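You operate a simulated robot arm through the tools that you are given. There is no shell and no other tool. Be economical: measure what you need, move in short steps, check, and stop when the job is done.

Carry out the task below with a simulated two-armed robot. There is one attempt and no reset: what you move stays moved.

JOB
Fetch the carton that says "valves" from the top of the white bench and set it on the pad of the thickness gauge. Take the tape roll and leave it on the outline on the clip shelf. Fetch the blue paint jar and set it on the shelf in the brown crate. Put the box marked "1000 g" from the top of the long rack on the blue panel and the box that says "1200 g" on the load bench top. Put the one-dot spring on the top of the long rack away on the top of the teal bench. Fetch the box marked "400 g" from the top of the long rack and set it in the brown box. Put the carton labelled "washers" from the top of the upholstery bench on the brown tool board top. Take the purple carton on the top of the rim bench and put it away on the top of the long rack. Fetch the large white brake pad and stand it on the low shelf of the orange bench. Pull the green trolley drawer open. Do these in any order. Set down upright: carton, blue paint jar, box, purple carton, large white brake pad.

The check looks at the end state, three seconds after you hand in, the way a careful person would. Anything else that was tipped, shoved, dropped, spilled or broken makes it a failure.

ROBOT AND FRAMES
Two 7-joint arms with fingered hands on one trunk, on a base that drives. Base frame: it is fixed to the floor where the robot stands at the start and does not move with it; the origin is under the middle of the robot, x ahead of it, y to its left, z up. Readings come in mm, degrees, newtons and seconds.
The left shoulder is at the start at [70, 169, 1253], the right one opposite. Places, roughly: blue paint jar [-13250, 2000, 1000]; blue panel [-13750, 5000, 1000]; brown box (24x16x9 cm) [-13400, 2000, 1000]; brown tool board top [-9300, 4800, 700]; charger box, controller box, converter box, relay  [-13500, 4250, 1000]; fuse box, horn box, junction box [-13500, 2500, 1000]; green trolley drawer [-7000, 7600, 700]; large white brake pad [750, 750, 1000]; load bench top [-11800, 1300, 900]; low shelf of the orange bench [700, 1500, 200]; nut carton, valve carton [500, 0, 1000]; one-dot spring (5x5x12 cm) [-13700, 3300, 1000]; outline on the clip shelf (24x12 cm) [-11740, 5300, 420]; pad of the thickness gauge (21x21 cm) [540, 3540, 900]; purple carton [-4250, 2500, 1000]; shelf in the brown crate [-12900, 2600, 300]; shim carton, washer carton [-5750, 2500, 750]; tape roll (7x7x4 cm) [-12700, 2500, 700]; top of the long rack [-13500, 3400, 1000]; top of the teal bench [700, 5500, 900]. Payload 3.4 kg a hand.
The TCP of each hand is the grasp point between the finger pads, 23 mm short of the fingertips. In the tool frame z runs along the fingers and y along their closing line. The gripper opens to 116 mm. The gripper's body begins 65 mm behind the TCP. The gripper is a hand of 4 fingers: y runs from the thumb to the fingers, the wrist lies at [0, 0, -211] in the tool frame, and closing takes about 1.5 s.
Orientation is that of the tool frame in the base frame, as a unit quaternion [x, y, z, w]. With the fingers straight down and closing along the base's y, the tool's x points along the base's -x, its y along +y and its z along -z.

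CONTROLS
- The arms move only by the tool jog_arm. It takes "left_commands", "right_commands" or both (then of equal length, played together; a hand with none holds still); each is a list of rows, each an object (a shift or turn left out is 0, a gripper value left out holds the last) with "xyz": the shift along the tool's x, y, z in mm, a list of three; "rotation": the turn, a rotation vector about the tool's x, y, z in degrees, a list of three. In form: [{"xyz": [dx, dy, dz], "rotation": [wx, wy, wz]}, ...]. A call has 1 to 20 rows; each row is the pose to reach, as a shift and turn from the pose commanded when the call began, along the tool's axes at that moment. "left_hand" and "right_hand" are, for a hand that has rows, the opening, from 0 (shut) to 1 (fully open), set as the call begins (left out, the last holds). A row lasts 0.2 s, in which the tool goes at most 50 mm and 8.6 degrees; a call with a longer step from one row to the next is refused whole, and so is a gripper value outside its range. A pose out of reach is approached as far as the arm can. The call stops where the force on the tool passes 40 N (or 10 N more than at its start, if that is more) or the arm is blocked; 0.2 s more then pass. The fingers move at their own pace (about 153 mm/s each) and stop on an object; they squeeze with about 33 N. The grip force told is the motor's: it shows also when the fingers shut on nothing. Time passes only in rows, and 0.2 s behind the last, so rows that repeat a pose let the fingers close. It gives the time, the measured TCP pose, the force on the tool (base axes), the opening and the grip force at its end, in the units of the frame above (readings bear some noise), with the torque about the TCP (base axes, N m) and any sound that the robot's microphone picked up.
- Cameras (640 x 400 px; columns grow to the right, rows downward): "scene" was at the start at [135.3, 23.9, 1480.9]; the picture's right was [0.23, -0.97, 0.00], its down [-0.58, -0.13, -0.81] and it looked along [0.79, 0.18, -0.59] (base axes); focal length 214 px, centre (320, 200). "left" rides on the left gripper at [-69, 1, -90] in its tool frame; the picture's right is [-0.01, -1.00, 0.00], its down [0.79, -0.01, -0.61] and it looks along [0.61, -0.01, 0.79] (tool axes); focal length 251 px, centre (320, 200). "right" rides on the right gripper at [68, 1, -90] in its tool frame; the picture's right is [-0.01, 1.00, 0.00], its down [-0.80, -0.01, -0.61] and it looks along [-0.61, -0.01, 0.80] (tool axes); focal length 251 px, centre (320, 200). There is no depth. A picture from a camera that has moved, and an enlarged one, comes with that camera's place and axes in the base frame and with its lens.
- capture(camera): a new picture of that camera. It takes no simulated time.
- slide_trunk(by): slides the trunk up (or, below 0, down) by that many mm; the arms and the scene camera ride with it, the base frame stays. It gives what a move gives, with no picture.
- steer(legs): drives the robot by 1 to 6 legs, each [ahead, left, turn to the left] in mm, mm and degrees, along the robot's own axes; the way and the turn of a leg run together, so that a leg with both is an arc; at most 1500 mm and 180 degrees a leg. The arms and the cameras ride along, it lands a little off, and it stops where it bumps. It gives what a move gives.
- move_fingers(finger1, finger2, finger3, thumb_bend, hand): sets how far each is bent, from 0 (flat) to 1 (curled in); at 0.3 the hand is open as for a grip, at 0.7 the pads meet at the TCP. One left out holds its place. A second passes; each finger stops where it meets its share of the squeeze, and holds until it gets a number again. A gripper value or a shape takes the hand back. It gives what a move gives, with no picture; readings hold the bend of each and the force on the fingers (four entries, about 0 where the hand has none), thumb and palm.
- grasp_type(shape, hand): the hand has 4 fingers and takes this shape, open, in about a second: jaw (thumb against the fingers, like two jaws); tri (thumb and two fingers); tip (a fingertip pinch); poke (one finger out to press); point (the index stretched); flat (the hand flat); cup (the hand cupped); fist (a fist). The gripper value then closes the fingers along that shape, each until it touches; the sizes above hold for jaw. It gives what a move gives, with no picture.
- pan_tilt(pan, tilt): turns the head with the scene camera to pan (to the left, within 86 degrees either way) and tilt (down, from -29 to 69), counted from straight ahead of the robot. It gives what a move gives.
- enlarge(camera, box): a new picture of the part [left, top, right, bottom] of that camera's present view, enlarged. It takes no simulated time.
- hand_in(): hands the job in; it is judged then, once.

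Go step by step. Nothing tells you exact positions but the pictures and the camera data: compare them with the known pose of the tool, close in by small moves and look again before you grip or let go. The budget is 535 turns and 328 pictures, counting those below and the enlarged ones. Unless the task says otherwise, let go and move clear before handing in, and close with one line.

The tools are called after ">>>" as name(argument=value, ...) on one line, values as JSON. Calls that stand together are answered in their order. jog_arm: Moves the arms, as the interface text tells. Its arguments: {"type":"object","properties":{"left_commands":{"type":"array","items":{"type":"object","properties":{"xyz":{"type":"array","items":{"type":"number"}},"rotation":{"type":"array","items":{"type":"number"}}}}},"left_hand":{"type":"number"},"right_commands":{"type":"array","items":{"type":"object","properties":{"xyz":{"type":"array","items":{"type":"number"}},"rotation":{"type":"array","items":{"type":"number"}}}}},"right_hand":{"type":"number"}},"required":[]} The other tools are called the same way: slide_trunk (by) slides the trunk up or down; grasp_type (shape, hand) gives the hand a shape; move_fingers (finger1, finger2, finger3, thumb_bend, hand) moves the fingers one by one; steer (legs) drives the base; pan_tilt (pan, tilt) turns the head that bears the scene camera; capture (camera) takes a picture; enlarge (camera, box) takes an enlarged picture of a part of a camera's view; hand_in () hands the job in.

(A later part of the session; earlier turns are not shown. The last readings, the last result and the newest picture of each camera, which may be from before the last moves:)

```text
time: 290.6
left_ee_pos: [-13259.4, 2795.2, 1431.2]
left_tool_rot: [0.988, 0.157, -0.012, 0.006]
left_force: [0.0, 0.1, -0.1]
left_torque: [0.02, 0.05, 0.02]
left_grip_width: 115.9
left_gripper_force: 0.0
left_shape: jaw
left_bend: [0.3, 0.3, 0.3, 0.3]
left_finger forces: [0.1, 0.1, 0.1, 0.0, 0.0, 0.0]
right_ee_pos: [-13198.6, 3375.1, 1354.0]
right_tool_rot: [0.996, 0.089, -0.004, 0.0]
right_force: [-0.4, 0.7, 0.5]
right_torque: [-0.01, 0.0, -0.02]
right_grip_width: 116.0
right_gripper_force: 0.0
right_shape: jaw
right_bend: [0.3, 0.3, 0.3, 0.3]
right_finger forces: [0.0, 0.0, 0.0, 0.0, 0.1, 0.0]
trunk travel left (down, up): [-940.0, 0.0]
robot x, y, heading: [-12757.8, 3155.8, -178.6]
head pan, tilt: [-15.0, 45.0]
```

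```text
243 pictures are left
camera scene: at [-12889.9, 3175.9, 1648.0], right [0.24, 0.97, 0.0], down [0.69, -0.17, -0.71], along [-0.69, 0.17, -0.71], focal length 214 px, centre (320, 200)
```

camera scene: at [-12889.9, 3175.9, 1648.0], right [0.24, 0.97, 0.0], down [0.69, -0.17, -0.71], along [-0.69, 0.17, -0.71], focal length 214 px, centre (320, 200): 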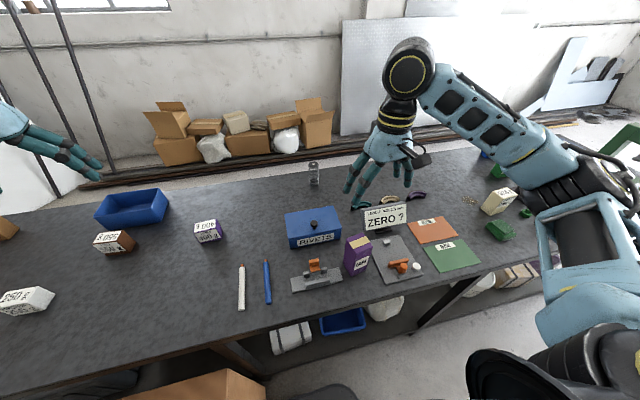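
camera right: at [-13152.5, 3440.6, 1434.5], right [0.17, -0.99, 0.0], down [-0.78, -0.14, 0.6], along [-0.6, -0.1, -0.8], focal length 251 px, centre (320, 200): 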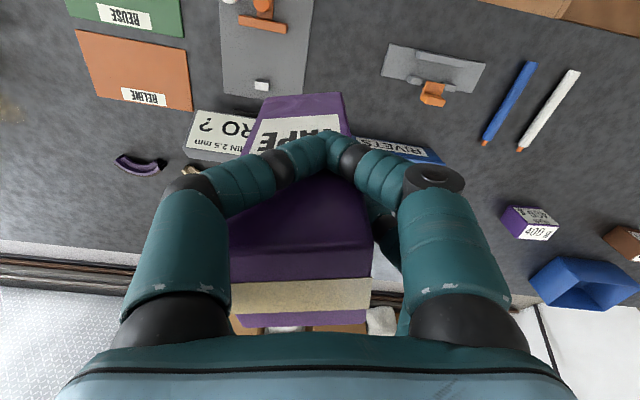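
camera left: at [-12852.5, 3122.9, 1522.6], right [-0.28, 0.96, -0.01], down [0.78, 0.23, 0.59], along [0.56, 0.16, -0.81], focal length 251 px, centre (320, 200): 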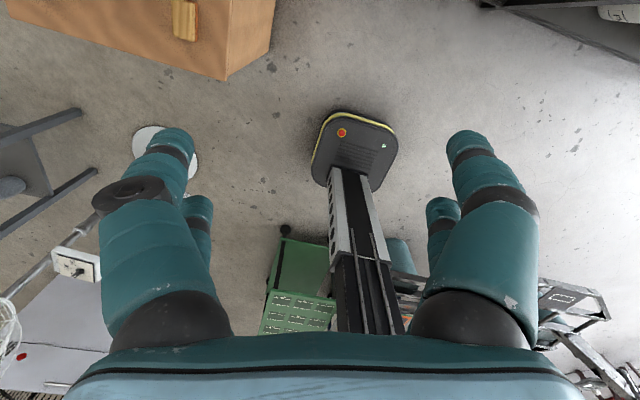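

Purple carton stands well. Next the 400 g box with the left hand; zooming for its exact place.

>>> enlarge(camera="scene", box=[160, 190, 260, 270])

>>> capture(camera="left")

```text
5.00 times, centred on (210, 230) of scene
camera zoom: at [-12889.9, 3175.9, 1648.0], right [0.24, 0.97, 0.0], down [0.69, -0.17, -0.71], along [-0.69, 0.17, -0.71], focal length 1072 px, centre (870, 50)
```

zoom: 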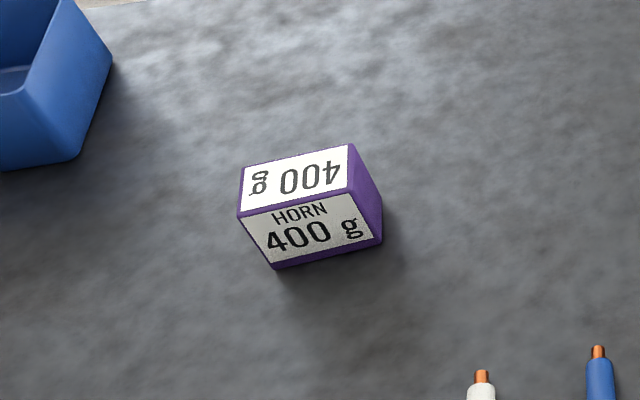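

```text
241 pictures are left
camera left: at [-13322.6, 2775.5, 1522.6], right [-0.32, 0.95, -0.01], down [0.77, 0.26, 0.59], along [0.56, 0.18, -0.81], focal length 251 px, centre (320, 200)
```

left: 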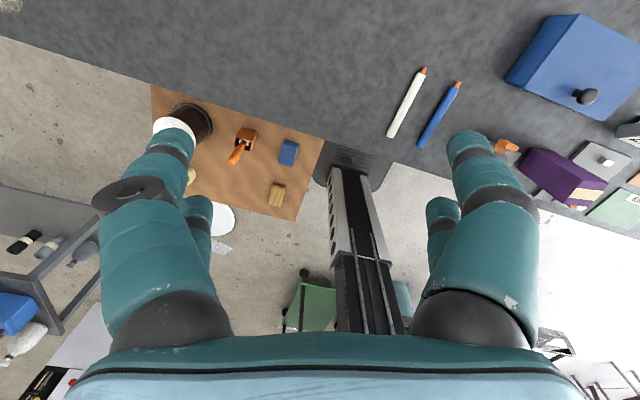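

400 g box: centre (-13450, 2897), 76 × 45 × 60 mm, top z≈1040. I'll move the base up to the rack and bring the left hand over.

>>> steer(legs=[[50, 0, -1.4]])

>>> jog_arm(left_commands=[{"xyz": [0, 0, 0]}])

```text
time: 291.5
left_ee_pos: [-13308.1, 2809.0, 1435.4]
left_tool_rot: [0.989, 0.144, -0.017, 0.004]
left_force: [1.8, -0.2, -0.3]
left_torque: [0.0, 0.09, 0.0]
left_grip_width: 116.1
left_gripper_force: 0.1
left_shape: jaw
left_bend: [0.3, 0.3, 0.3, 0.3]
left_finger forces: [0.0, 0.0, 0.0, 0.0, 0.0, 0.0]
right_ee_pos: [-13233.5, 3386.9, 1356.2]
right_tool_rot: [0.997, 0.077, -0.009, 0.0]
right_force: [0.5, -0.3, 0.3]
right_torque: [0.0, 0.04, 0.0]
right_grip_width: 115.7
right_gripper_force: 0.1
right_shape: jaw
right_bend: [0.3, 0.3, 0.3, 0.3]
right_finger forces: [0.1, 0.0, 0.0, 0.1, 0.1, 0.0]
trunk travel left (down, up): [-940.0, 0.0]
robot x, y, heading: [-12814.2, 3157.7, 179.7]
head pan, tilt: [-15.0, 45.0]
```

```text
time: 291.9
left_ee_pos: [-13325.9, 2809.0, 1428.9]
left_tool_rot: [0.99, 0.143, -0.01, 0.006]
left_force: [0.2, 0.4, -0.2]
left_torque: [-0.01, -0.06, 0.0]
left_grip_width: 115.9
left_gripper_force: 0.0
left_shape: jaw
left_bend: [0.3, 0.3, 0.3, 0.3]
left_finger forces: [0.0, 0.0, 0.0, 0.0, 0.0, 0.1]
right_ee_pos: [-13251.0, 3386.9, 1350.3]
right_tool_rot: [0.997, 0.077, -0.002, 0.001]
right_force: [-0.7, -0.5, -0.9]
right_torque: [-0.01, -0.02, 0.0]
right_grip_width: 115.9
right_gripper_force: 0.0
right_shape: jaw
right_bend: [0.3, 0.3, 0.3, 0.3]
right_finger forces: [0.0, 0.0, 0.1, 0.1, 0.0, 0.0]
trunk travel left (down, up): [-940.0, 0.0]
robot x, y, heading: [-12812.6, 3152.5, 179.7]
head pan, tilt: [-15.0, 45.0]
```

>>> jog_arm(left_commands=[{"xyz": [-16, -20, 38], "rotation": [0, 0, 2]}, {"xyz": [-32, -40, 76], "rotation": [0, 0, 4]}, {"xyz": [-48, -60, 114], "rotation": [0, 0, 6]}, {"xyz": [-64, -80, 150], "rotation": [0, 0, 8]}, {"xyz": [-80, -100, 185], "rotation": [0, 0, 10]}, {"xyz": [-94, -120, 220], "rotation": [0, 0, 12]}, {"xyz": [-94, -120, 220], "rotation": [0, 0, 12]}])

>>> capture(camera="left")

```text
time: 293.5
left_ee_pos: [-13397.2, 2876.8, 1226.7]
left_tool_rot: [0.999, 0.039, -0.013, 0.006]
left_force: [0.2, 1.1, -0.8]
left_torque: [0.0, -0.01, 0.01]
left_grip_width: 115.9
left_gripper_force: 0.1
left_shape: jaw
left_bend: [0.3, 0.3, 0.3, 0.3]
left_finger forces: [0.1, 0.0, 0.0, 0.0, 0.1, 0.1]
left hand out of reach, approached as far as the arm can: row 5, 6, 7
right_ee_pos: [-13244.8, 3388.0, 1353.5]
right_tool_rot: [0.997, 0.078, -0.005, 0.0]
right_force: [0.0, 0.1, 0.3]
right_torque: [-0.01, 0.02, 0.01]
right_grip_width: 115.8
right_gripper_force: 0.0
right_shape: jaw
right_bend: [0.3, 0.3, 0.3, 0.3]
right_finger forces: [0.0, 0.0, 0.0, 0.0, 0.0, 0.0]
trunk travel left (down, up): [-940.0, 0.0]
robot x, y, heading: [-12813.2, 3153.2, 179.8]
head pan, tilt: [-15.0, 45.0]
```

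```text
240 pictures are left
camera left: at [-13463.6, 2872.7, 1319.2], right [-0.09, 1.0, -0.01], down [0.81, 0.08, 0.59], along [0.58, 0.04, -0.81], focal length 251 px, centre (320, 200)
```

left: 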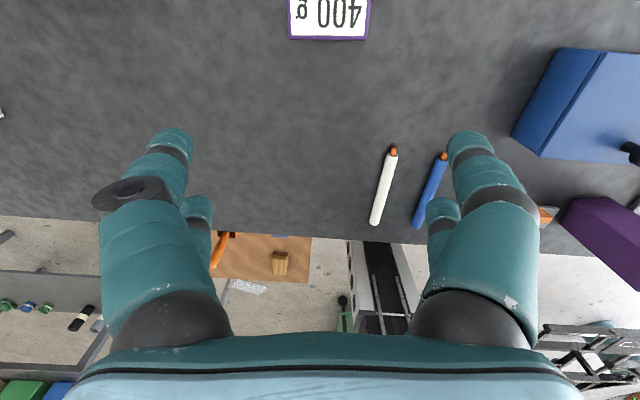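

At the tool-down limit. I'll tilt the hand forward 25° and try to extend.

>>> jog_arm(left_commands=[{"xyz": [0, 0, 0], "rotation": [0, -8, 0]}, {"xyz": [-10, -5, 0], "rotation": [0, -16, 0]}, {"xyz": [-25, -12, 0], "rotation": [0, -25, 0]}, {"xyz": [-53, -22, 10], "rotation": [0, -28, 0]}, {"xyz": [-53, -22, 40], "rotation": [0, -28, 0]}, {"xyz": [-53, -22, 70], "rotation": [0, -28, 0]}, {"xyz": [-53, -22, 70], "rotation": [0, -28, 0]}])

>>> capture(camera="left")

```text
refused: row 3 steps farther than a row can; nothing moved
```

```text
239 pictures are left
camera left: at [-13463.6, 2872.7, 1319.2], right [-0.09, 1.0, -0.01], down [0.81, 0.08, 0.59], along [0.58, 0.04, -0.81], focal length 251 px, centre (320, 200)
```

left: 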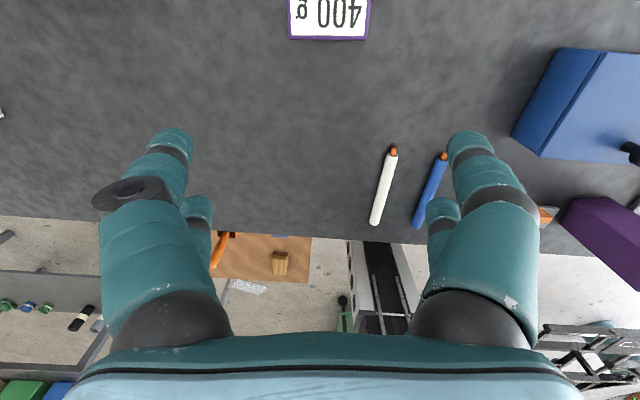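

>>> jog_arm(left_commands=[{"xyz": [0, 0, 0], "rotation": [0, -8, 0]}, {"xyz": [-10, -5, 0], "rotation": [0, -16, 0]}, {"xyz": [-25, -12, 0], "rotation": [0, -24, 0]}, {"xyz": [-51, -24, 10], "rotation": [0, -28, 0]}, {"xyz": [-51, -24, 40], "rotation": [0, -28, 0]}, {"xyz": [-51, -24, 70], "rotation": [0, -28, 0]}, {"xyz": [-51, -24, 70], "rotation": [0, -28, 0]}])

>>> capture(camera="left")

```text
time: 295.1
left_ee_pos: [-13444.0, 2891.7, 1163.3]
left_tool_rot: [0.966, 0.036, -0.254, 0.016]
left_force: [0.9, 1.0, -0.6]
left_torque: [0.0, 0.01, 0.0]
left_grip_width: 115.9
left_gripper_force: 0.0
left_shape: jaw
left_bend: [0.3, 0.3, 0.3, 0.3]
left_finger forces: [0.1, 0.0, 0.0, 0.1, 0.0, 0.0]
left hand out of reach, approached as far as the arm can: row 6, 7
right_ee_pos: [-13244.8, 3388.1, 1352.2]
right_tool_rot: [0.997, 0.078, -0.005, 0.0]
right_force: [-0.2, -0.2, 0.3]
right_torque: [0.0, 0.0, 0.0]
right_grip_width: 115.9
right_gripper_force: 0.1
right_shape: jaw
right_bend: [0.3, 0.3, 0.3, 0.3]
right_finger forces: [0.0, 0.0, 0.0, 0.0, 0.0, 0.0]
trunk travel left (down, up): [-940.0, 0.0]
robot x, y, heading: [-12812.8, 3150.7, 180.0]
head pan, tilt: [-15.0, 45.0]
```

```text
238 pictures are left
camera left: at [-13460.2, 2892.7, 1275.2], right [-0.09, 1.0, -0.01], down [0.99, 0.09, 0.14], along [0.14, 0.0, -0.99], focal length 251 px, centre (320, 200)
```

left: 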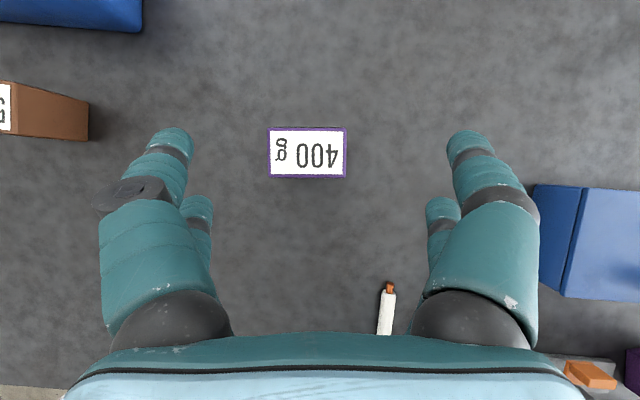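

Lower is farther from the shoulder, so the trunk should come down instead. I'll raise the hand 200 mm relative and lower the trunk 200 mm.

>>> jog_arm(left_commands=[{"xyz": [-24, 0, -43]}, {"xyz": [-48, 0, -86]}, {"xyz": [-72, 0, -129]}, {"xyz": [-98, 0, -174]}, {"xyz": [-98, 0, -174]}])

>>> slide_trunk(by=-200)

```text
refused: row 4 steps farther than a row can; nothing moved
```

```text
time: 297.1
left_ee_pos: [-13444.9, 2891.3, 977.9]
left_tool_rot: [0.964, 0.039, -0.264, 0.014]
left_force: [12.1, -4.5, 21.1]
left_torque: [0.07, 0.03, 0.25]
left_grip_width: 116.0
left_gripper_force: 0.0
left_shape: jaw
left_bend: [0.29, 0.29, 0.27, 0.3]
left_finger forces: [8.5, 4.4, 8.7, 0.0, 0.1, 0.0]
right_ee_pos: [-13241.1, 3387.8, 1159.8]
right_tool_rot: [0.997, 0.078, -0.006, 0.001]
right_force: [0.1, 0.1, 0.2]
right_torque: [0.03, -0.02, -0.03]
right_grip_width: 116.2
right_gripper_force: 0.1
right_shape: jaw
right_bend: [0.3, 0.3, 0.3, 0.3]
right_finger forces: [0.0, 0.1, 0.0, 0.1, 0.0, 0.0]
trunk travel left (down, up): [-745.0, 195.0]
robot x, y, heading: [-12811.5, 3153.0, 180.0]
head pan, tilt: [-15.0, 45.0]
stopped: the force on the tool passed its limit (the readings are from after the stop); the commanded pose is now the measured one
```

The jog was refused but the trunk moved, and the fingers rested lightly on the table. Raising the hand and checking.

>>> jog_arm(left_commands=[{"xyz": [-10, 0, -17]}, {"xyz": [-22, 0, -38]}, {"xyz": [-34, 0, -60]}, {"xyz": [-34, 0, -60]}])

>>> capture(camera="left")

>>> capture(camera="scene")

```text
time: 298.1
left_ee_pos: [-13447.3, 2893.6, 1043.1]
left_tool_rot: [0.965, 0.039, -0.261, 0.015]
left_force: [0.0, 0.9, -1.0]
left_torque: [0.0, 0.04, -0.01]
left_grip_width: 115.9
left_gripper_force: 0.1
left_shape: jaw
left_bend: [0.3, 0.3, 0.3, 0.3]
left_finger forces: [0.0, 0.0, 0.1, 0.0, 0.0, 0.0]
right_ee_pos: [-13246.0, 3387.1, 1157.6]
right_tool_rot: [0.997, 0.077, -0.003, 0.001]
right_force: [-0.6, 0.3, -0.2]
right_torque: [0.02, 0.02, 0.02]
right_grip_width: 116.0
right_gripper_force: 0.3
right_shape: jaw
right_bend: [0.3, 0.3, 0.3, 0.3]
right_finger forces: [0.0, 0.0, 0.0, 0.0, 0.1, 0.0]
trunk travel left (down, up): [-745.0, 195.0]
robot x, y, heading: [-12816.2, 3154.6, 179.8]
head pan, tilt: [-15.0, 45.0]
```

```text
237 pictures are left
camera left: at [-13462.0, 2891.4, 1155.1], right [-0.09, 1.0, 0.0], down [0.99, 0.09, 0.13], along [0.12, 0.01, -0.99], focal length 251 px, centre (320, 200)
```

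left: 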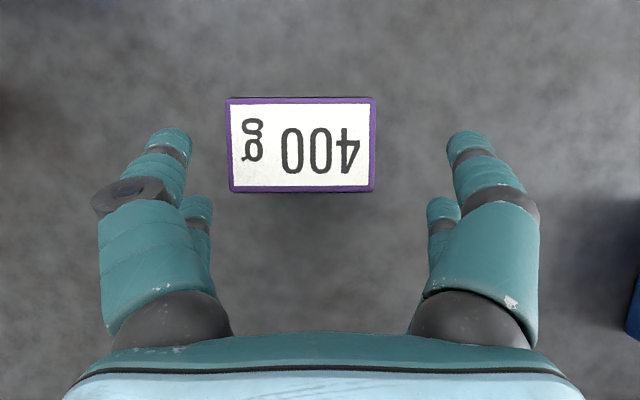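

```text
236 pictures are left
camera scene: at [-12942.1, 3179.6, 1453.2], right [0.26, 0.97, 0.0], down [0.68, -0.18, -0.71], along [-0.68, 0.18, -0.71], focal length 214 px, centre (320, 200)
```

scene: 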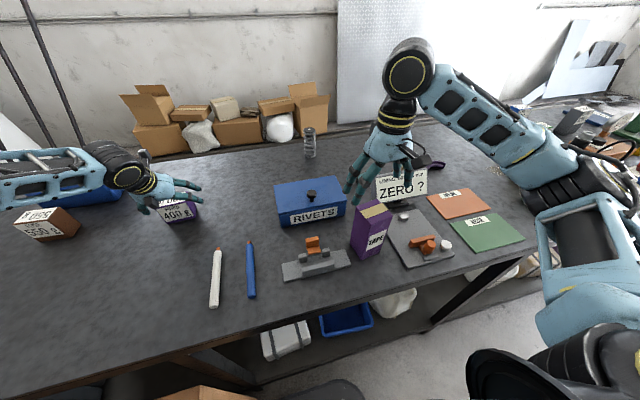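

The box is undisturbed (top z≈1024, centre (-13474,2880)). Moving to straddle it with a bit more tilt.

>>> jog_arm(left_commands=[{"xyz": [-2, 11, 5], "rotation": [0, -5, 0]}, {"xyz": [-2, 11, 22], "rotation": [0, -10, 0]}, {"xyz": [-2, 11, 38], "rotation": [0, -10, 0]}, {"xyz": [-2, 11, 48], "rotation": [0, -10, 0]}, {"xyz": [-2, 11, 48], "rotation": [0, -10, 0]}])

>>> capture(camera="left")

```text
time: 299.3
left_ee_pos: [-13472.7, 2879.4, 1002.9]
left_tool_rot: [0.938, 0.038, -0.343, 0.018]
left_force: [0.4, 0.2, -0.5]
left_torque: [0.02, 0.01, -0.01]
left_grip_width: 116.0
left_gripper_force: 0.1
left_shape: jaw
left_bend: [0.3, 0.3, 0.3, 0.3]
left_finger forces: [0.0, 0.0, 0.0, 0.0, 0.1, 0.0]
right_ee_pos: [-13244.9, 3387.3, 1159.0]
right_tool_rot: [0.997, 0.078, -0.004, 0.0]
right_force: [-1.1, -0.5, 0.6]
right_torque: [0.04, -0.01, 0.01]
right_grip_width: 116.1
right_gripper_force: 0.0
right_shape: jaw
right_bend: [0.3, 0.3, 0.3, 0.3]
right_finger forces: [0.1, 0.0, 0.1, 0.0, 0.1, 0.0]
trunk travel left (down, up): [-745.0, 195.0]
robot x, y, heading: [-12811.7, 3154.6, 179.8]
head pan, tilt: [-15.0, 45.0]
```

```text
235 pictures are left
camera left: at [-13467.0, 2879.8, 1115.7], right [-0.09, 1.0, 0.0], down [0.99, 0.09, -0.05], along [-0.05, -0.01, -1.0], focal length 251 px, centre (320, 200)
```

left: 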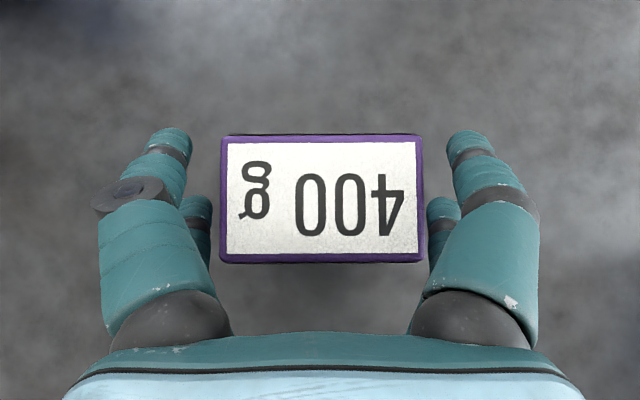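

Perfectly straddled. Close and lift.

>>> jog_arm(left_hand=0, left_commands=[{"xyz": [0, 0, 0]}, {"xyz": [0, 0, 0]}, {"xyz": [0, 0, 0]}, {"xyz": [0, 0, 0]}, {"xyz": [0, 0, 0]}, {"xyz": [0, 0, 0]}, {"xyz": [0, 0, 0]}, {"xyz": [-13, 0, -15]}, {"xyz": [-39, 0, -46]}, {"xyz": [-64, 0, -77]}, {"xyz": [-90, 0, -107]}, {"xyz": [-90, 0, -107]}])

>>> capture(camera="left")

```text
time: 301.9
left_ee_pos: [-13472.6, 2878.5, 1142.1]
left_tool_rot: [0.938, 0.037, -0.343, 0.017]
left_force: [0.1, -0.5, -4.1]
left_torque: [-0.04, -0.01, 0.0]
left_grip_width: 73.2
left_gripper_force: 32.7
left_shape: jaw
left_bend: [0.71, 0.71, 0.7, 0.7]
left_finger forces: [30.2, 30.5, 30.4, 0.0, 30.3, 0.0]
right_ee_pos: [-13246.1, 3386.5, 1157.8]
right_tool_rot: [0.997, 0.077, -0.003, 0.0]
right_force: [0.6, -0.9, -0.3]
right_torque: [-0.01, 0.02, 0.01]
right_grip_width: 115.7
right_gripper_force: 0.0
right_shape: jaw
right_bend: [0.3, 0.3, 0.3, 0.3]
right_finger forces: [0.0, 0.0, 0.1, 0.0, 0.1, 0.1]
trunk travel left (down, up): [-745.0, 195.0]
robot x, y, heading: [-12814.5, 3151.9, 180.0]
head pan, tilt: [-15.0, 45.0]
```

```text
234 pictures are left
camera left: at [-13467.6, 2879.6, 1255.3], right [-0.09, 1.0, 0.0], down [0.99, 0.09, -0.05], along [-0.05, -0.01, -1.0], focal length 251 px, centre (320, 200)
```

left: 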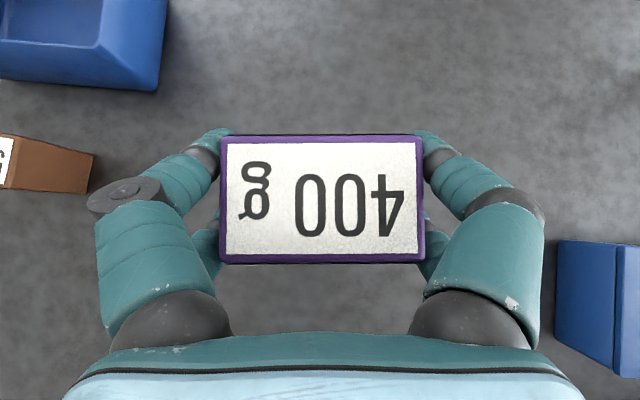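

All four fingers hold the 400 g box. I'll take it south around the crate to the brown box.

>>> slide_trunk(by=120)

>>> steer(legs=[[-490, 0, 0], [0, 600, 0]])

>>> pan_tilt(pan=50, tilt=35)

>>> capture(camera="scene")

```text
time: 303.4
left_ee_pos: [-13472.8, 2878.1, 1262.0]
left_tool_rot: [0.938, 0.036, -0.343, 0.016]
left_force: [-0.3, -0.5, -4.1]
left_torque: [0.0, -0.02, 0.03]
left_grip_width: 73.2
left_gripper_force: 33.0
left_shape: jaw
left_bend: [0.71, 0.71, 0.7, 0.7]
left_finger forces: [30.3, 30.6, 30.4, 0.1, 30.4, 0.0]
right_ee_pos: [-13246.3, 3387.2, 1278.2]
right_tool_rot: [0.997, 0.078, -0.003, 0.001]
right_force: [-0.5, 0.2, -0.6]
right_torque: [-0.01, -0.02, 0.02]
right_grip_width: 116.0
right_gripper_force: 0.0
right_shape: jaw
right_bend: [0.3, 0.3, 0.3, 0.3]
right_finger forces: [0.0, 0.0, 0.1, 0.1, 0.1, 0.0]
trunk travel left (down, up): [-865.0, 75.0]
robot x, y, heading: [-12811.3, 3157.7, 179.9]
head pan, tilt: [-15.0, 45.0]
```

```text
time: 309.3
left_ee_pos: [-12987.3, 2273.1, 1263.2]
left_tool_rot: [0.938, 0.036, -0.343, 0.017]
left_force: [0.4, 0.2, -4.1]
left_torque: [-0.03, 0.0, -0.01]
left_grip_width: 73.2
left_gripper_force: 33.2
left_shape: jaw
left_bend: [0.71, 0.71, 0.7, 0.7]
left_finger forces: [30.5, 30.8, 30.8, 0.0, 30.6, 0.0]
right_ee_pos: [-12760.4, 2781.3, 1278.1]
right_tool_rot: [0.997, 0.077, -0.004, 0.0]
right_force: [0.3, -0.4, 0.4]
right_torque: [-0.05, -0.03, -0.02]
right_grip_width: 115.9
right_gripper_force: 0.1
right_shape: jaw
right_bend: [0.3, 0.3, 0.3, 0.3]
right_finger forces: [0.1, 0.0, 0.0, 0.1, 0.0, 0.0]
trunk travel left (down, up): [-865.0, 75.0]
robot x, y, heading: [-12326.3, 2545.0, 179.7]
head pan, tilt: [-15.0, 45.0]
```

```text
time: 310.6
left_ee_pos: [-12985.7, 2271.4, 1262.4]
left_tool_rot: [0.938, 0.036, -0.343, 0.017]
left_force: [0.3, 0.8, -5.1]
left_torque: [0.02, -0.01, 0.02]
left_grip_width: 73.3
left_gripper_force: 33.0
left_shape: jaw
left_bend: [0.71, 0.71, 0.7, 0.7]
left_finger forces: [30.5, 30.7, 30.5, 0.0, 30.6, 0.1]
right_ee_pos: [-12759.0, 2780.9, 1277.8]
right_tool_rot: [0.997, 0.078, -0.004, 0.001]
right_force: [0.1, -0.2, 0.2]
right_torque: [-0.01, -0.01, -0.01]
right_grip_width: 116.1
right_gripper_force: 0.2
right_shape: jaw
right_bend: [0.3, 0.3, 0.3, 0.3]
right_finger forces: [0.0, 0.0, 0.1, 0.1, 0.0, 0.0]
trunk travel left (down, up): [-865.0, 75.0]
robot x, y, heading: [-12330.6, 2546.4, 180.0]
head pan, tilt: [50.0, 35.0]
```

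```text
233 pictures are left
camera scene: at [-12434.0, 2484.0, 1588.0], right [-0.76, 0.65, 0.0], down [0.37, 0.44, -0.82], along [-0.53, -0.63, -0.57], focal length 214 px, centre (320, 200)
```

scene: 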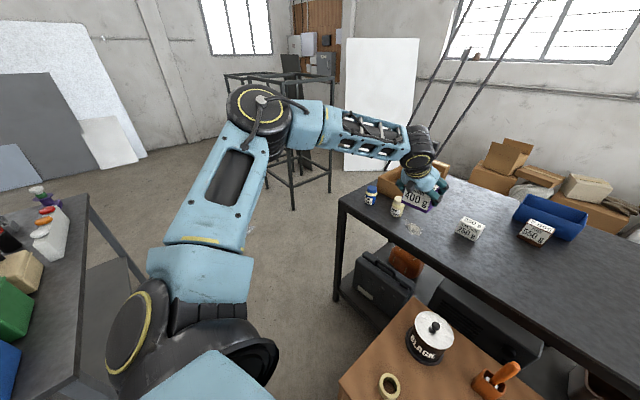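

>>> steer(legs=[[15, 0, 0], [0, 480, 0]])

>>> pan_tilt(pan=8, tilt=30)

>>> capture(camera="scene")

```text
time: 313.9
left_ee_pos: [-13002.1, 1795.5, 1263.7]
left_tool_rot: [0.938, 0.037, -0.344, 0.018]
left_force: [0.5, -0.6, -3.6]
left_torque: [0.01, 0.01, 0.02]
left_grip_width: 73.4
left_gripper_force: 32.8
left_shape: jaw
left_bend: [0.71, 0.71, 0.7, 0.7]
left_finger forces: [30.4, 30.6, 30.8, 0.0, 30.5, 0.1]
right_ee_pos: [-12775.4, 2305.3, 1277.5]
right_tool_rot: [0.997, 0.077, -0.005, 0.001]
right_force: [-0.7, -0.4, 0.1]
right_torque: [0.0, 0.01, 0.03]
right_grip_width: 116.0
right_gripper_force: 0.0
right_shape: jaw
right_bend: [0.3, 0.3, 0.3, 0.3]
right_finger forces: [0.0, 0.1, 0.1, 0.0, 0.0, 0.0]
trunk travel left (down, up): [-865.0, 75.0]
robot x, y, heading: [-12339.7, 2070.2, 179.7]
head pan, tilt: [50.0, 35.0]
```

```text
time: 314.9
left_ee_pos: [-13001.5, 1794.7, 1263.5]
left_tool_rot: [0.939, 0.037, -0.342, 0.017]
left_force: [0.0, -0.5, -5.2]
left_torque: [-0.02, 0.0, -0.04]
left_grip_width: 73.3
left_gripper_force: 32.4
left_shape: jaw
left_bend: [0.71, 0.71, 0.7, 0.7]
left_finger forces: [30.5, 30.7, 30.6, 0.0, 30.6, 0.0]
right_ee_pos: [-12775.4, 2302.6, 1279.6]
right_tool_rot: [0.997, 0.078, -0.004, 0.001]
right_force: [1.2, -0.2, -0.4]
right_torque: [0.03, 0.0, 0.01]
right_grip_width: 115.8
right_gripper_force: 0.0
right_shape: jaw
right_bend: [0.3, 0.3, 0.3, 0.3]
right_finger forces: [0.0, 0.0, 0.0, 0.0, 0.1, 0.0]
trunk travel left (down, up): [-865.0, 75.0]
robot x, y, heading: [-12338.2, 2070.2, 180.1]
head pan, tilt: [8.0, 30.0]
```

```text
232 pictures are left
camera scene: at [-12482.6, 2062.5, 1595.8], right [-0.14, 0.99, 0.0], down [0.5, 0.07, -0.87], along [-0.86, -0.12, -0.5], focal length 214 px, centre (320, 200)
```

scene: 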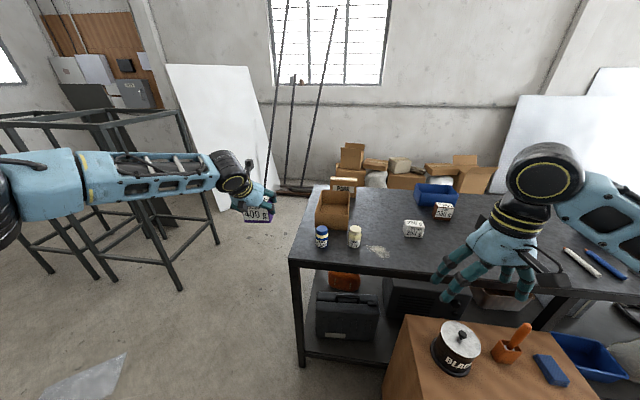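

>>> enlarge(camera="scene", box=[280, 150, 480, 290])

```text
2.86 times, centred on (380, 220) of scene
camera zoom: at [-12482.6, 2062.5, 1595.8], right [-0.14, 0.99, 0.0], down [0.5, 0.07, -0.87], along [-0.86, -0.12, -0.5], focal length 613 px, centre (149, 143)
```

zoom: 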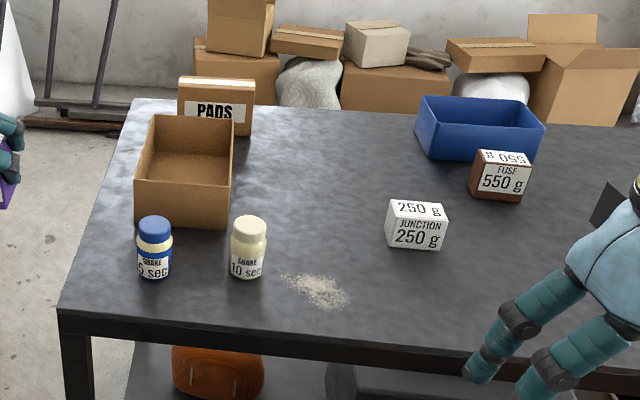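

The brown tray is centred at about (-13420,2005), the blue jar in front of it. I'll turn 20° right and close in so the left hand works at its own side.

>>> steer(legs=[[0, 0, -20], [420, 153, 0]])

>>> capture(camera="left")

>>> pan_tilt(pan=25, tilt=50)

>>> capture(camera="scene")

```text
time: 318.7
left_ee_pos: [-13501.4, 2035.6, 1263.5]
left_tool_rot: [0.931, -0.125, -0.341, -0.042]
left_force: [0.4, -1.0, -3.0]
left_torque: [0.0, 0.04, -0.01]
left_grip_width: 73.1
left_gripper_force: 32.7
left_shape: jaw
left_bend: [0.71, 0.71, 0.7, 0.7]
left_finger forces: [30.4, 30.7, 30.6, 0.1, 30.5, 0.0]
right_ee_pos: [-13116.3, 2435.7, 1278.9]
right_tool_rot: [0.995, -0.095, -0.006, -0.001]
right_force: [1.1, -0.7, 0.0]
right_torque: [0.02, 0.02, -0.04]
right_grip_width: 115.9
right_gripper_force: 0.1
right_shape: jaw
right_bend: [0.3, 0.3, 0.3, 0.3]
right_finger forces: [0.0, 0.0, 0.0, 0.1, 0.0, 0.1]
trunk travel left (down, up): [-865.0, 75.0]
robot x, y, heading: [-12789.1, 2068.2, 160.0]
head pan, tilt: [8.0, 30.0]
```

```text
230 pictures are left
camera left: at [-13495.3, 2034.3, 1376.3], right [0.25, 0.97, 0.0], down [0.97, -0.25, -0.05], along [-0.05, 0.01, -1.0], focal length 251 px, centre (320, 200)
```

left: 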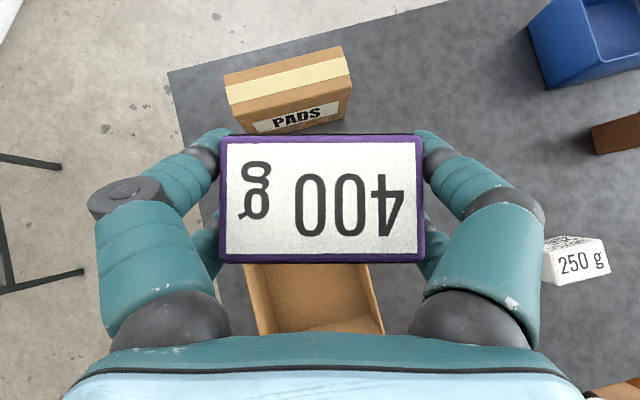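

```text
time: 319.6
left_ee_pos: [-13503.6, 2035.1, 1262.6]
left_tool_rot: [0.931, -0.125, -0.341, -0.042]
left_force: [-0.1, 0.4, -4.6]
left_torque: [-0.02, -0.02, 0.02]
left_grip_width: 73.4
left_gripper_force: 33.1
left_shape: jaw
left_bend: [0.71, 0.71, 0.7, 0.7]
left_finger forces: [30.4, 30.6, 30.5, 0.1, 30.5, 0.1]
right_ee_pos: [-13117.4, 2436.7, 1277.0]
right_tool_rot: [0.995, -0.095, -0.004, 0.0]
right_force: [0.1, -0.4, -0.8]
right_torque: [0.0, -0.02, 0.01]
right_grip_width: 115.8
right_gripper_force: 0.1
right_shape: jaw
right_bend: [0.3, 0.3, 0.3, 0.3]
right_finger forces: [0.1, 0.1, 0.1, 0.1, 0.0, 0.1]
trunk travel left (down, up): [-865.0, 75.0]
robot x, y, heading: [-12787.6, 2068.8, 160.2]
head pan, tilt: [25.0, 50.0]
```

```text
229 pictures are left
camera scene: at [-12913.6, 2085.5, 1566.3], right [-0.09, 1.0, 0.0], down [0.76, 0.07, -0.64], along [-0.64, -0.06, -0.77], focal length 214 px, centre (320, 200)
```

scene: 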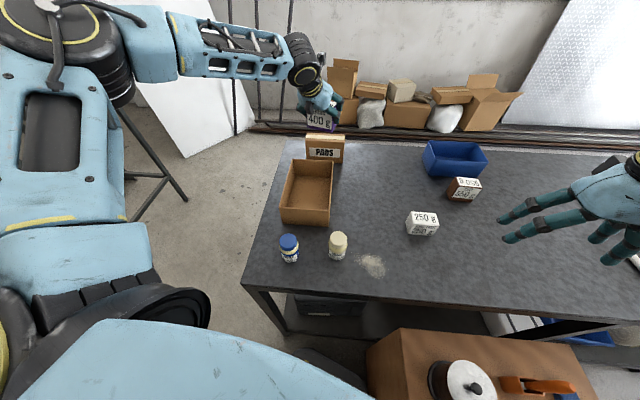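

>>> jog_arm(left_commands=[{"xyz": [15, 4, -13], "rotation": [-2.3, 0, -2.8]}, {"xyz": [30, 8, -26], "rotation": [-4.6, 0, -5.5]}, {"xyz": [45, 12, -38], "rotation": [-7, 0, -8.3]}, {"xyz": [61, 16, -51], "rotation": [-9.3, 0, -11.1]}, {"xyz": [85, 16, -22], "rotation": [-9.3, 0, -11.1]}, {"xyz": [109, 16, 6], "rotation": [-9.3, 0, -11.1]}, {"xyz": [125, 16, 25], "rotation": [-9.3, 0, -11.1]}, {"xyz": [125, 16, 25], "rotation": [-9.3, 0, -11.1]}])

>>> capture(camera="left")

>>> enlarge(camera="scene", box=[240, 100, 400, 280])

```text
time: 321.4
left_ee_pos: [-13436.0, 1990.5, 1173.8]
left_tool_rot: [0.94, -0.008, -0.342, 0.0]
left_force: [0.0, 1.0, -3.4]
left_torque: [0.02, 0.01, 0.02]
left_grip_width: 73.2
left_gripper_force: 32.8
left_shape: jaw
left_bend: [0.71, 0.71, 0.7, 0.71]
left_finger forces: [30.3, 30.5, 30.4, 0.0, 30.3, 0.1]
left hand out of reach, approached as far as the arm can: row 7, 8
right_ee_pos: [-13116.6, 2437.0, 1278.4]
right_tool_rot: [0.996, -0.094, -0.005, -0.001]
right_force: [0.8, 0.8, -0.4]
right_torque: [0.0, 0.0, -0.05]
right_grip_width: 115.7
right_gripper_force: 0.1
right_shape: jaw
right_bend: [0.3, 0.3, 0.3, 0.3]
right_finger forces: [0.0, 0.1, 0.0, 0.0, 0.1, 0.1]
trunk travel left (down, up): [-865.0, 75.0]
robot x, y, heading: [-12787.6, 2071.0, 160.1]
head pan, tilt: [25.0, 50.0]
```

```text
228 pictures are left
camera left: at [-13431.0, 1991.1, 1286.0], right [0.01, 1.0, 0.0], down [1.0, -0.01, -0.05], along [-0.05, 0.0, -1.0], focal length 251 px, centre (320, 200)
```

left: 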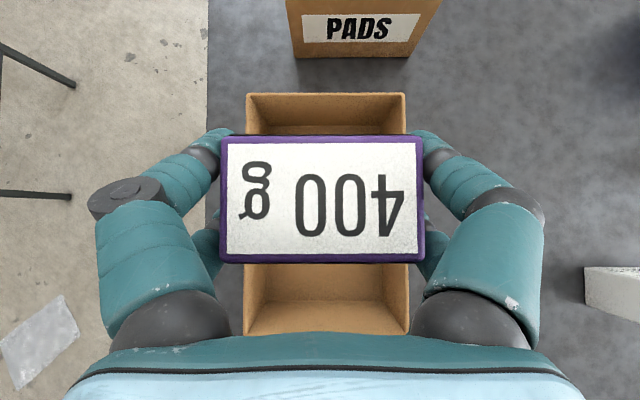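

```text
2.22 times, centred on (320, 190) of scene
camera zoom: at [-12912.1, 2085.7, 1566.4], right [-0.09, 1.0, 0.0], down [0.76, 0.07, -0.64], along [-0.64, -0.06, -0.77], focal length 477 px, centre (320, 222)
```

zoom: 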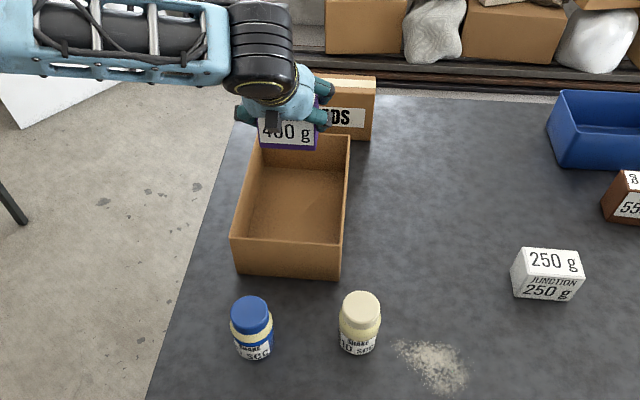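

>>> jog_arm(left_commands=[{"xyz": [0, -6, 0]}, {"xyz": [0, -6, 0]}])

>>> slide_trunk(by=-125)

>>> capture(camera="left")

>>> enlarge(camera="scene", box=[220, 60, 420, 260])

```text
time: 321.9
left_ee_pos: [-13437.6, 1994.1, 1174.8]
left_tool_rot: [0.939, -0.008, -0.343, 0.001]
left_force: [-0.6, -0.2, -4.0]
left_torque: [-0.02, 0.03, 0.02]
left_grip_width: 73.1
left_gripper_force: 33.6
left_shape: jaw
left_bend: [0.71, 0.71, 0.7, 0.71]
left_finger forces: [30.4, 30.4, 30.4, 0.0, 30.3, 0.1]
left hand out of reach, approached as far as the arm can: row 1
right_ee_pos: [-13116.0, 2437.7, 1278.2]
right_tool_rot: [0.995, -0.095, -0.005, 0.0]
right_force: [0.0, -0.2, -0.9]
right_torque: [0.01, 0.0, 0.01]
right_grip_width: 115.9
right_gripper_force: 0.0
right_shape: jaw
right_bend: [0.3, 0.3, 0.3, 0.3]
right_finger forces: [0.0, 0.0, 0.0, 0.0, 0.1, 0.0]
trunk travel left (down, up): [-865.0, 75.0]
robot x, y, heading: [-12790.0, 2074.1, 159.9]
head pan, tilt: [25.0, 50.0]
```

```text
time: 323.5
left_ee_pos: [-13436.7, 1995.4, 1049.3]
left_tool_rot: [0.94, -0.008, -0.342, 0.0]
left_force: [0.2, -0.5, -3.8]
left_torque: [-0.01, 0.0, 0.01]
left_grip_width: 72.8
left_gripper_force: 32.6
left_shape: jaw
left_bend: [0.71, 0.71, 0.7, 0.71]
left_finger forces: [30.4, 30.4, 30.4, 0.0, 30.3, 0.0]
right_ee_pos: [-13116.9, 2436.9, 1153.2]
right_tool_rot: [0.995, -0.095, -0.005, -0.001]
right_force: [-0.2, 1.0, 0.8]
right_torque: [-0.02, -0.01, -0.03]
right_grip_width: 115.9
right_gripper_force: 0.1
right_shape: jaw
right_bend: [0.3, 0.3, 0.3, 0.3]
right_finger forces: [0.1, 0.0, 0.0, 0.0, 0.1, 0.0]
trunk travel left (down, up): [-740.0, 200.0]
robot x, y, heading: [-12788.6, 2072.5, 160.1]
head pan, tilt: [25.0, 50.0]
```

```text
226 pictures are left
camera left: at [-13432.7, 1995.4, 1162.8], right [0.01, 1.0, 0.0], down [1.0, -0.01, -0.05], along [-0.05, 0.0, -1.0], focal length 251 px, centre (320, 200)
```

left: 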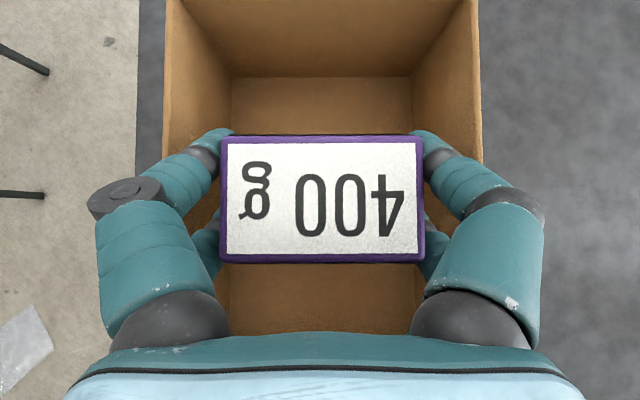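

```text
2.00 times, centred on (320, 160) of scene
camera zoom: at [-12912.5, 2085.3, 1441.4], right [-0.09, 1.0, 0.0], down [0.76, 0.07, -0.64], along [-0.64, -0.06, -0.77], focal length 429 px, centre (320, 280)
```

zoom: 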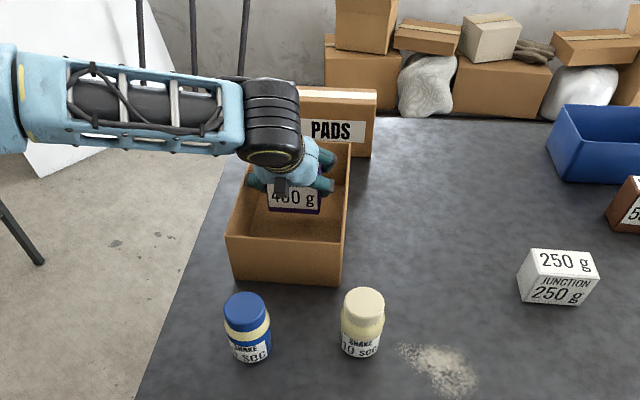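

>>> jog_arm(left_commands=[{"xyz": [6, 0, 8]}, {"xyz": [13, 0, 15]}, {"xyz": [19, 0, 23]}, {"xyz": [19, 0, 23]}])

>>> jog_arm(left_commands=[{"xyz": [2, 0, 3]}, {"xyz": [4, 0, 5]}, {"xyz": [4, 0, 5]}])

>>> jog_arm(left_commands=[{"xyz": [2, 0, 2]}, {"xyz": [3, 0, 4]}, {"xyz": [3, 0, 4]}])

```text
time: 324.5
left_ee_pos: [-13446.0, 1985.3, 1033.0]
left_tool_rot: [0.94, -0.01, -0.34, 0.001]
left_force: [1.1, 0.6, -4.5]
left_torque: [-0.01, 0.01, 0.02]
left_grip_width: 73.0
left_gripper_force: 32.9
left_shape: jaw
left_bend: [0.71, 0.71, 0.7, 0.71]
left_finger forces: [30.4, 30.5, 30.4, 0.0, 30.2, 0.1]
left hand out of reach, approached as far as the arm can: row 1, 2, 3, 4
right_ee_pos: [-13117.8, 2436.8, 1152.5]
right_tool_rot: [0.995, -0.096, -0.005, 0.0]
right_force: [0.1, -0.1, 0.3]
right_torque: [-0.02, 0.04, 0.0]
right_grip_width: 116.1
right_gripper_force: 0.0
right_shape: jaw
right_bend: [0.3, 0.3, 0.3, 0.3]
right_finger forces: [0.1, 0.1, 0.0, 0.0, 0.1, 0.0]
trunk travel left (down, up): [-740.0, 200.0]
robot x, y, heading: [-12788.5, 2067.8, 159.9]
head pan, tilt: [25.0, 50.0]
```

```text
time: 325.3
left_ee_pos: [-13448.1, 1983.2, 1029.3]
left_tool_rot: [0.94, -0.01, -0.34, 0.0]
left_force: [0.0, 1.1, -3.4]
left_torque: [-0.08, -0.02, 0.04]
left_grip_width: 73.1
left_gripper_force: 33.2
left_shape: jaw
left_bend: [0.71, 0.71, 0.7, 0.71]
left_finger forces: [30.3, 31.6, 30.4, 0.0, 30.2, 0.0]
left hand out of reach, approached as far as the arm can: row 2, 3
right_ee_pos: [-13116.8, 2437.2, 1152.8]
right_tool_rot: [0.995, -0.095, -0.004, -0.001]
right_force: [0.2, -0.6, -0.3]
right_torque: [-0.02, -0.01, -0.04]
right_grip_width: 115.8
right_gripper_force: 0.1
right_shape: jaw
right_bend: [0.3, 0.3, 0.3, 0.3]
right_finger forces: [0.0, 0.0, 0.1, 0.1, 0.1, 0.0]
trunk travel left (down, up): [-740.0, 200.0]
robot x, y, heading: [-12786.6, 2074.5, 160.1]
head pan, tilt: [25.0, 50.0]
```

```text
time: 326.1
left_ee_pos: [-13450.5, 1981.0, 1025.2]
left_tool_rot: [0.94, -0.01, -0.34, 0.002]
left_force: [0.3, 0.4, -5.1]
left_torque: [-0.03, 0.01, 0.01]
left_grip_width: 73.0
left_gripper_force: 32.5
left_shape: jaw
left_bend: [0.71, 0.71, 0.7, 0.71]
left_finger forces: [30.3, 30.6, 30.5, 0.0, 30.4, 0.1]
left hand out of reach, approached as far as the arm can: row 2
right_ee_pos: [-13118.4, 2436.2, 1152.7]
right_tool_rot: [0.995, -0.095, -0.005, -0.001]
right_force: [-0.6, 0.5, 0.0]
right_torque: [0.0, 0.0, 0.0]
right_grip_width: 116.0
right_gripper_force: 0.0
right_shape: jaw
right_bend: [0.3, 0.3, 0.3, 0.3]
right_finger forces: [0.0, 0.0, 0.1, 0.0, 0.1, 0.1]
trunk travel left (down, up): [-740.0, 200.0]
robot x, y, heading: [-12786.0, 2072.6, 159.7]
head pan, tilt: [25.0, 50.0]
```

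The arm hits an inner limit going down, so I'll recentre and use the trunk for the last bit.

>>> jog_arm(left_commands=[{"xyz": [-10, -6, -12]}, {"xyz": [-14, -12, -16]}, {"xyz": [-14, -12, -16]}])

>>> slide_trunk(by=-20)

>>> slide_trunk(by=-8)

>>> capture(camera="left")

```text
time: 326.9
left_ee_pos: [-13449.8, 1994.1, 1045.0]
left_tool_rot: [0.939, -0.009, -0.342, 0.0]
left_force: [0.6, -0.9, -3.5]
left_torque: [0.05, 0.04, 0.01]
left_grip_width: 72.7
left_gripper_force: 33.0
left_shape: jaw
left_bend: [0.71, 0.71, 0.7, 0.71]
left_finger forces: [30.3, 30.4, 30.3, 0.0, 30.3, 0.1]
right_ee_pos: [-13117.3, 2435.8, 1153.0]
right_tool_rot: [0.995, -0.095, -0.005, 0.0]
right_force: [0.2, -0.3, -0.6]
right_torque: [0.0, 0.03, 0.0]
right_grip_width: 116.2
right_gripper_force: 0.0
right_shape: jaw
right_bend: [0.3, 0.3, 0.3, 0.3]
right_finger forces: [0.1, 0.0, 0.0, 0.1, 0.0, 0.0]
trunk travel left (down, up): [-740.0, 200.0]
robot x, y, heading: [-12786.8, 2072.6, 160.4]
head pan, tilt: [25.0, 50.0]
```

```text
time: 327.6
left_ee_pos: [-13449.2, 1994.9, 1025.2]
left_tool_rot: [0.94, -0.009, -0.342, 0.001]
left_force: [-0.4, -0.7, -4.4]
left_torque: [0.01, 0.03, -0.04]
left_grip_width: 73.1
left_gripper_force: 33.3
left_shape: jaw
left_bend: [0.71, 0.71, 0.7, 0.71]
left_finger forces: [30.4, 30.3, 30.4, 0.0, 30.3, 0.0]
right_ee_pos: [-13117.4, 2437.0, 1133.0]
right_tool_rot: [0.996, -0.095, -0.004, 0.0]
right_force: [-0.8, 1.0, 0.1]
right_torque: [-0.01, 0.02, 0.01]
right_grip_width: 115.9
right_gripper_force: 0.1
right_shape: jaw
right_bend: [0.3, 0.3, 0.3, 0.3]
right_finger forces: [0.0, 0.1, 0.0, 0.0, 0.1, 0.0]
trunk travel left (down, up): [-720.0, 220.0]
robot x, y, heading: [-12788.0, 2073.3, 160.1]
head pan, tilt: [25.0, 50.0]
```

```text
time: 328.1
left_ee_pos: [-13449.5, 1996.2, 1017.5]
left_tool_rot: [0.94, -0.008, -0.342, 0.001]
left_force: [-0.2, -0.9, -3.6]
left_torque: [0.0, 0.01, -0.01]
left_grip_width: 72.8
left_gripper_force: 32.7
left_shape: jaw
left_bend: [0.71, 0.71, 0.7, 0.71]
left_finger forces: [30.2, 30.5, 30.3, 0.1, 30.3, 0.0]
right_ee_pos: [-13118.3, 2436.6, 1127.3]
right_tool_rot: [0.995, -0.095, -0.005, -0.001]
right_force: [0.4, 0.0, 0.8]
right_torque: [0.0, -0.01, -0.01]
right_grip_width: 116.1
right_gripper_force: 0.1
right_shape: jaw
right_bend: [0.3, 0.3, 0.3, 0.3]
right_finger forces: [0.0, 0.0, 0.0, 0.0, 0.0, 0.0]
trunk travel left (down, up): [-712.0, 228.0]
robot x, y, heading: [-12788.2, 2072.2, 160.0]
head pan, tilt: [25.0, 50.0]
```

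```text
224 pictures are left
camera left: at [-13444.5, 1995.0, 1130.0], right [0.01, 1.0, 0.0], down [1.0, -0.01, -0.05], along [-0.05, 0.0, -1.0], focal length 251 px, centre (320, 200)
```

left: 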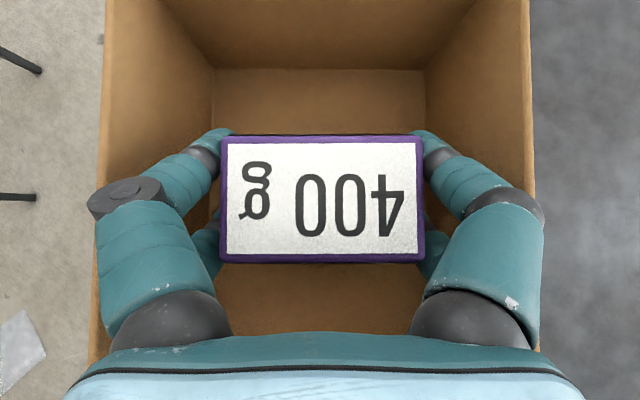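

>>> slide_trunk(by=-6)

>>> slide_trunk(by=-5)

>>> slide_trunk(by=-4)

```text
time: 328.7
left_ee_pos: [-13448.8, 1995.5, 1011.4]
left_tool_rot: [0.939, -0.008, -0.343, 0.0]
left_force: [-0.2, 0.2, -3.0]
left_torque: [-0.02, 0.0, -0.01]
left_grip_width: 73.1
left_gripper_force: 33.0
left_shape: jaw
left_bend: [0.71, 0.71, 0.7, 0.71]
left_finger forces: [30.2, 30.4, 30.5, 0.0, 30.4, 0.0]
right_ee_pos: [-13118.0, 2436.0, 1119.4]
right_tool_rot: [0.995, -0.096, -0.005, -0.001]
right_force: [-0.1, 0.0, 0.4]
right_torque: [-0.03, 0.0, 0.0]
right_grip_width: 115.7
right_gripper_force: 0.1
right_shape: jaw
right_bend: [0.3, 0.3, 0.3, 0.3]
right_finger forces: [0.1, 0.1, 0.0, 0.1, 0.1, 0.0]
trunk travel left (down, up): [-706.0, 234.0]
robot x, y, heading: [-12788.9, 2069.7, 160.0]
head pan, tilt: [25.0, 50.0]
```

```text
time: 329.2
left_ee_pos: [-13449.3, 1994.7, 1008.1]
left_tool_rot: [0.939, -0.008, -0.343, 0.0]
left_force: [-0.8, -0.1, -0.6]
left_torque: [0.06, 0.02, 0.02]
left_grip_width: 72.9
left_gripper_force: 33.0
left_shape: jaw
left_bend: [0.71, 0.71, 0.7, 0.71]
left_finger forces: [30.7, 30.7, 30.8, 0.0, 30.4, 0.1]
right_ee_pos: [-13117.1, 2436.7, 1113.2]
right_tool_rot: [0.995, -0.095, -0.005, -0.001]
right_force: [-0.4, -0.8, -0.1]
right_torque: [0.03, -0.04, -0.01]
right_grip_width: 116.0
right_gripper_force: 0.2
right_shape: jaw
right_bend: [0.3, 0.3, 0.3, 0.3]
right_finger forces: [0.0, 0.0, 0.0, 0.0, 0.0, 0.0]
trunk travel left (down, up): [-701.0, 239.0]
robot x, y, heading: [-12786.6, 2071.3, 160.3]
head pan, tilt: [25.0, 50.0]
```

```text
time: 329.8
left_ee_pos: [-13448.2, 1994.7, 1006.0]
left_tool_rot: [0.938, -0.008, -0.345, 0.0]
left_force: [-5.6, -1.1, 18.5]
left_torque: [-0.15, 0.14, -0.01]
left_grip_width: 72.9
left_gripper_force: 32.4
left_shape: jaw
left_bend: [0.71, 0.71, 0.7, 0.71]
left_finger forces: [31.4, 31.6, 31.1, 0.0, 30.4, 0.0]
right_ee_pos: [-13114.5, 2436.3, 1112.1]
right_tool_rot: [0.995, -0.095, -0.005, 0.0]
right_force: [1.3, 0.5, 0.3]
right_torque: [0.01, 0.01, 0.0]
right_grip_width: 116.0
right_gripper_force: 0.0
right_shape: jaw
right_bend: [0.3, 0.3, 0.3, 0.3]
right_finger forces: [0.0, 0.0, 0.1, 0.0, 0.0, 0.0]
trunk travel left (down, up): [-697.0, 243.0]
robot x, y, heading: [-12785.6, 2068.7, 160.1]
head pan, tilt: [25.0, 50.0]
```

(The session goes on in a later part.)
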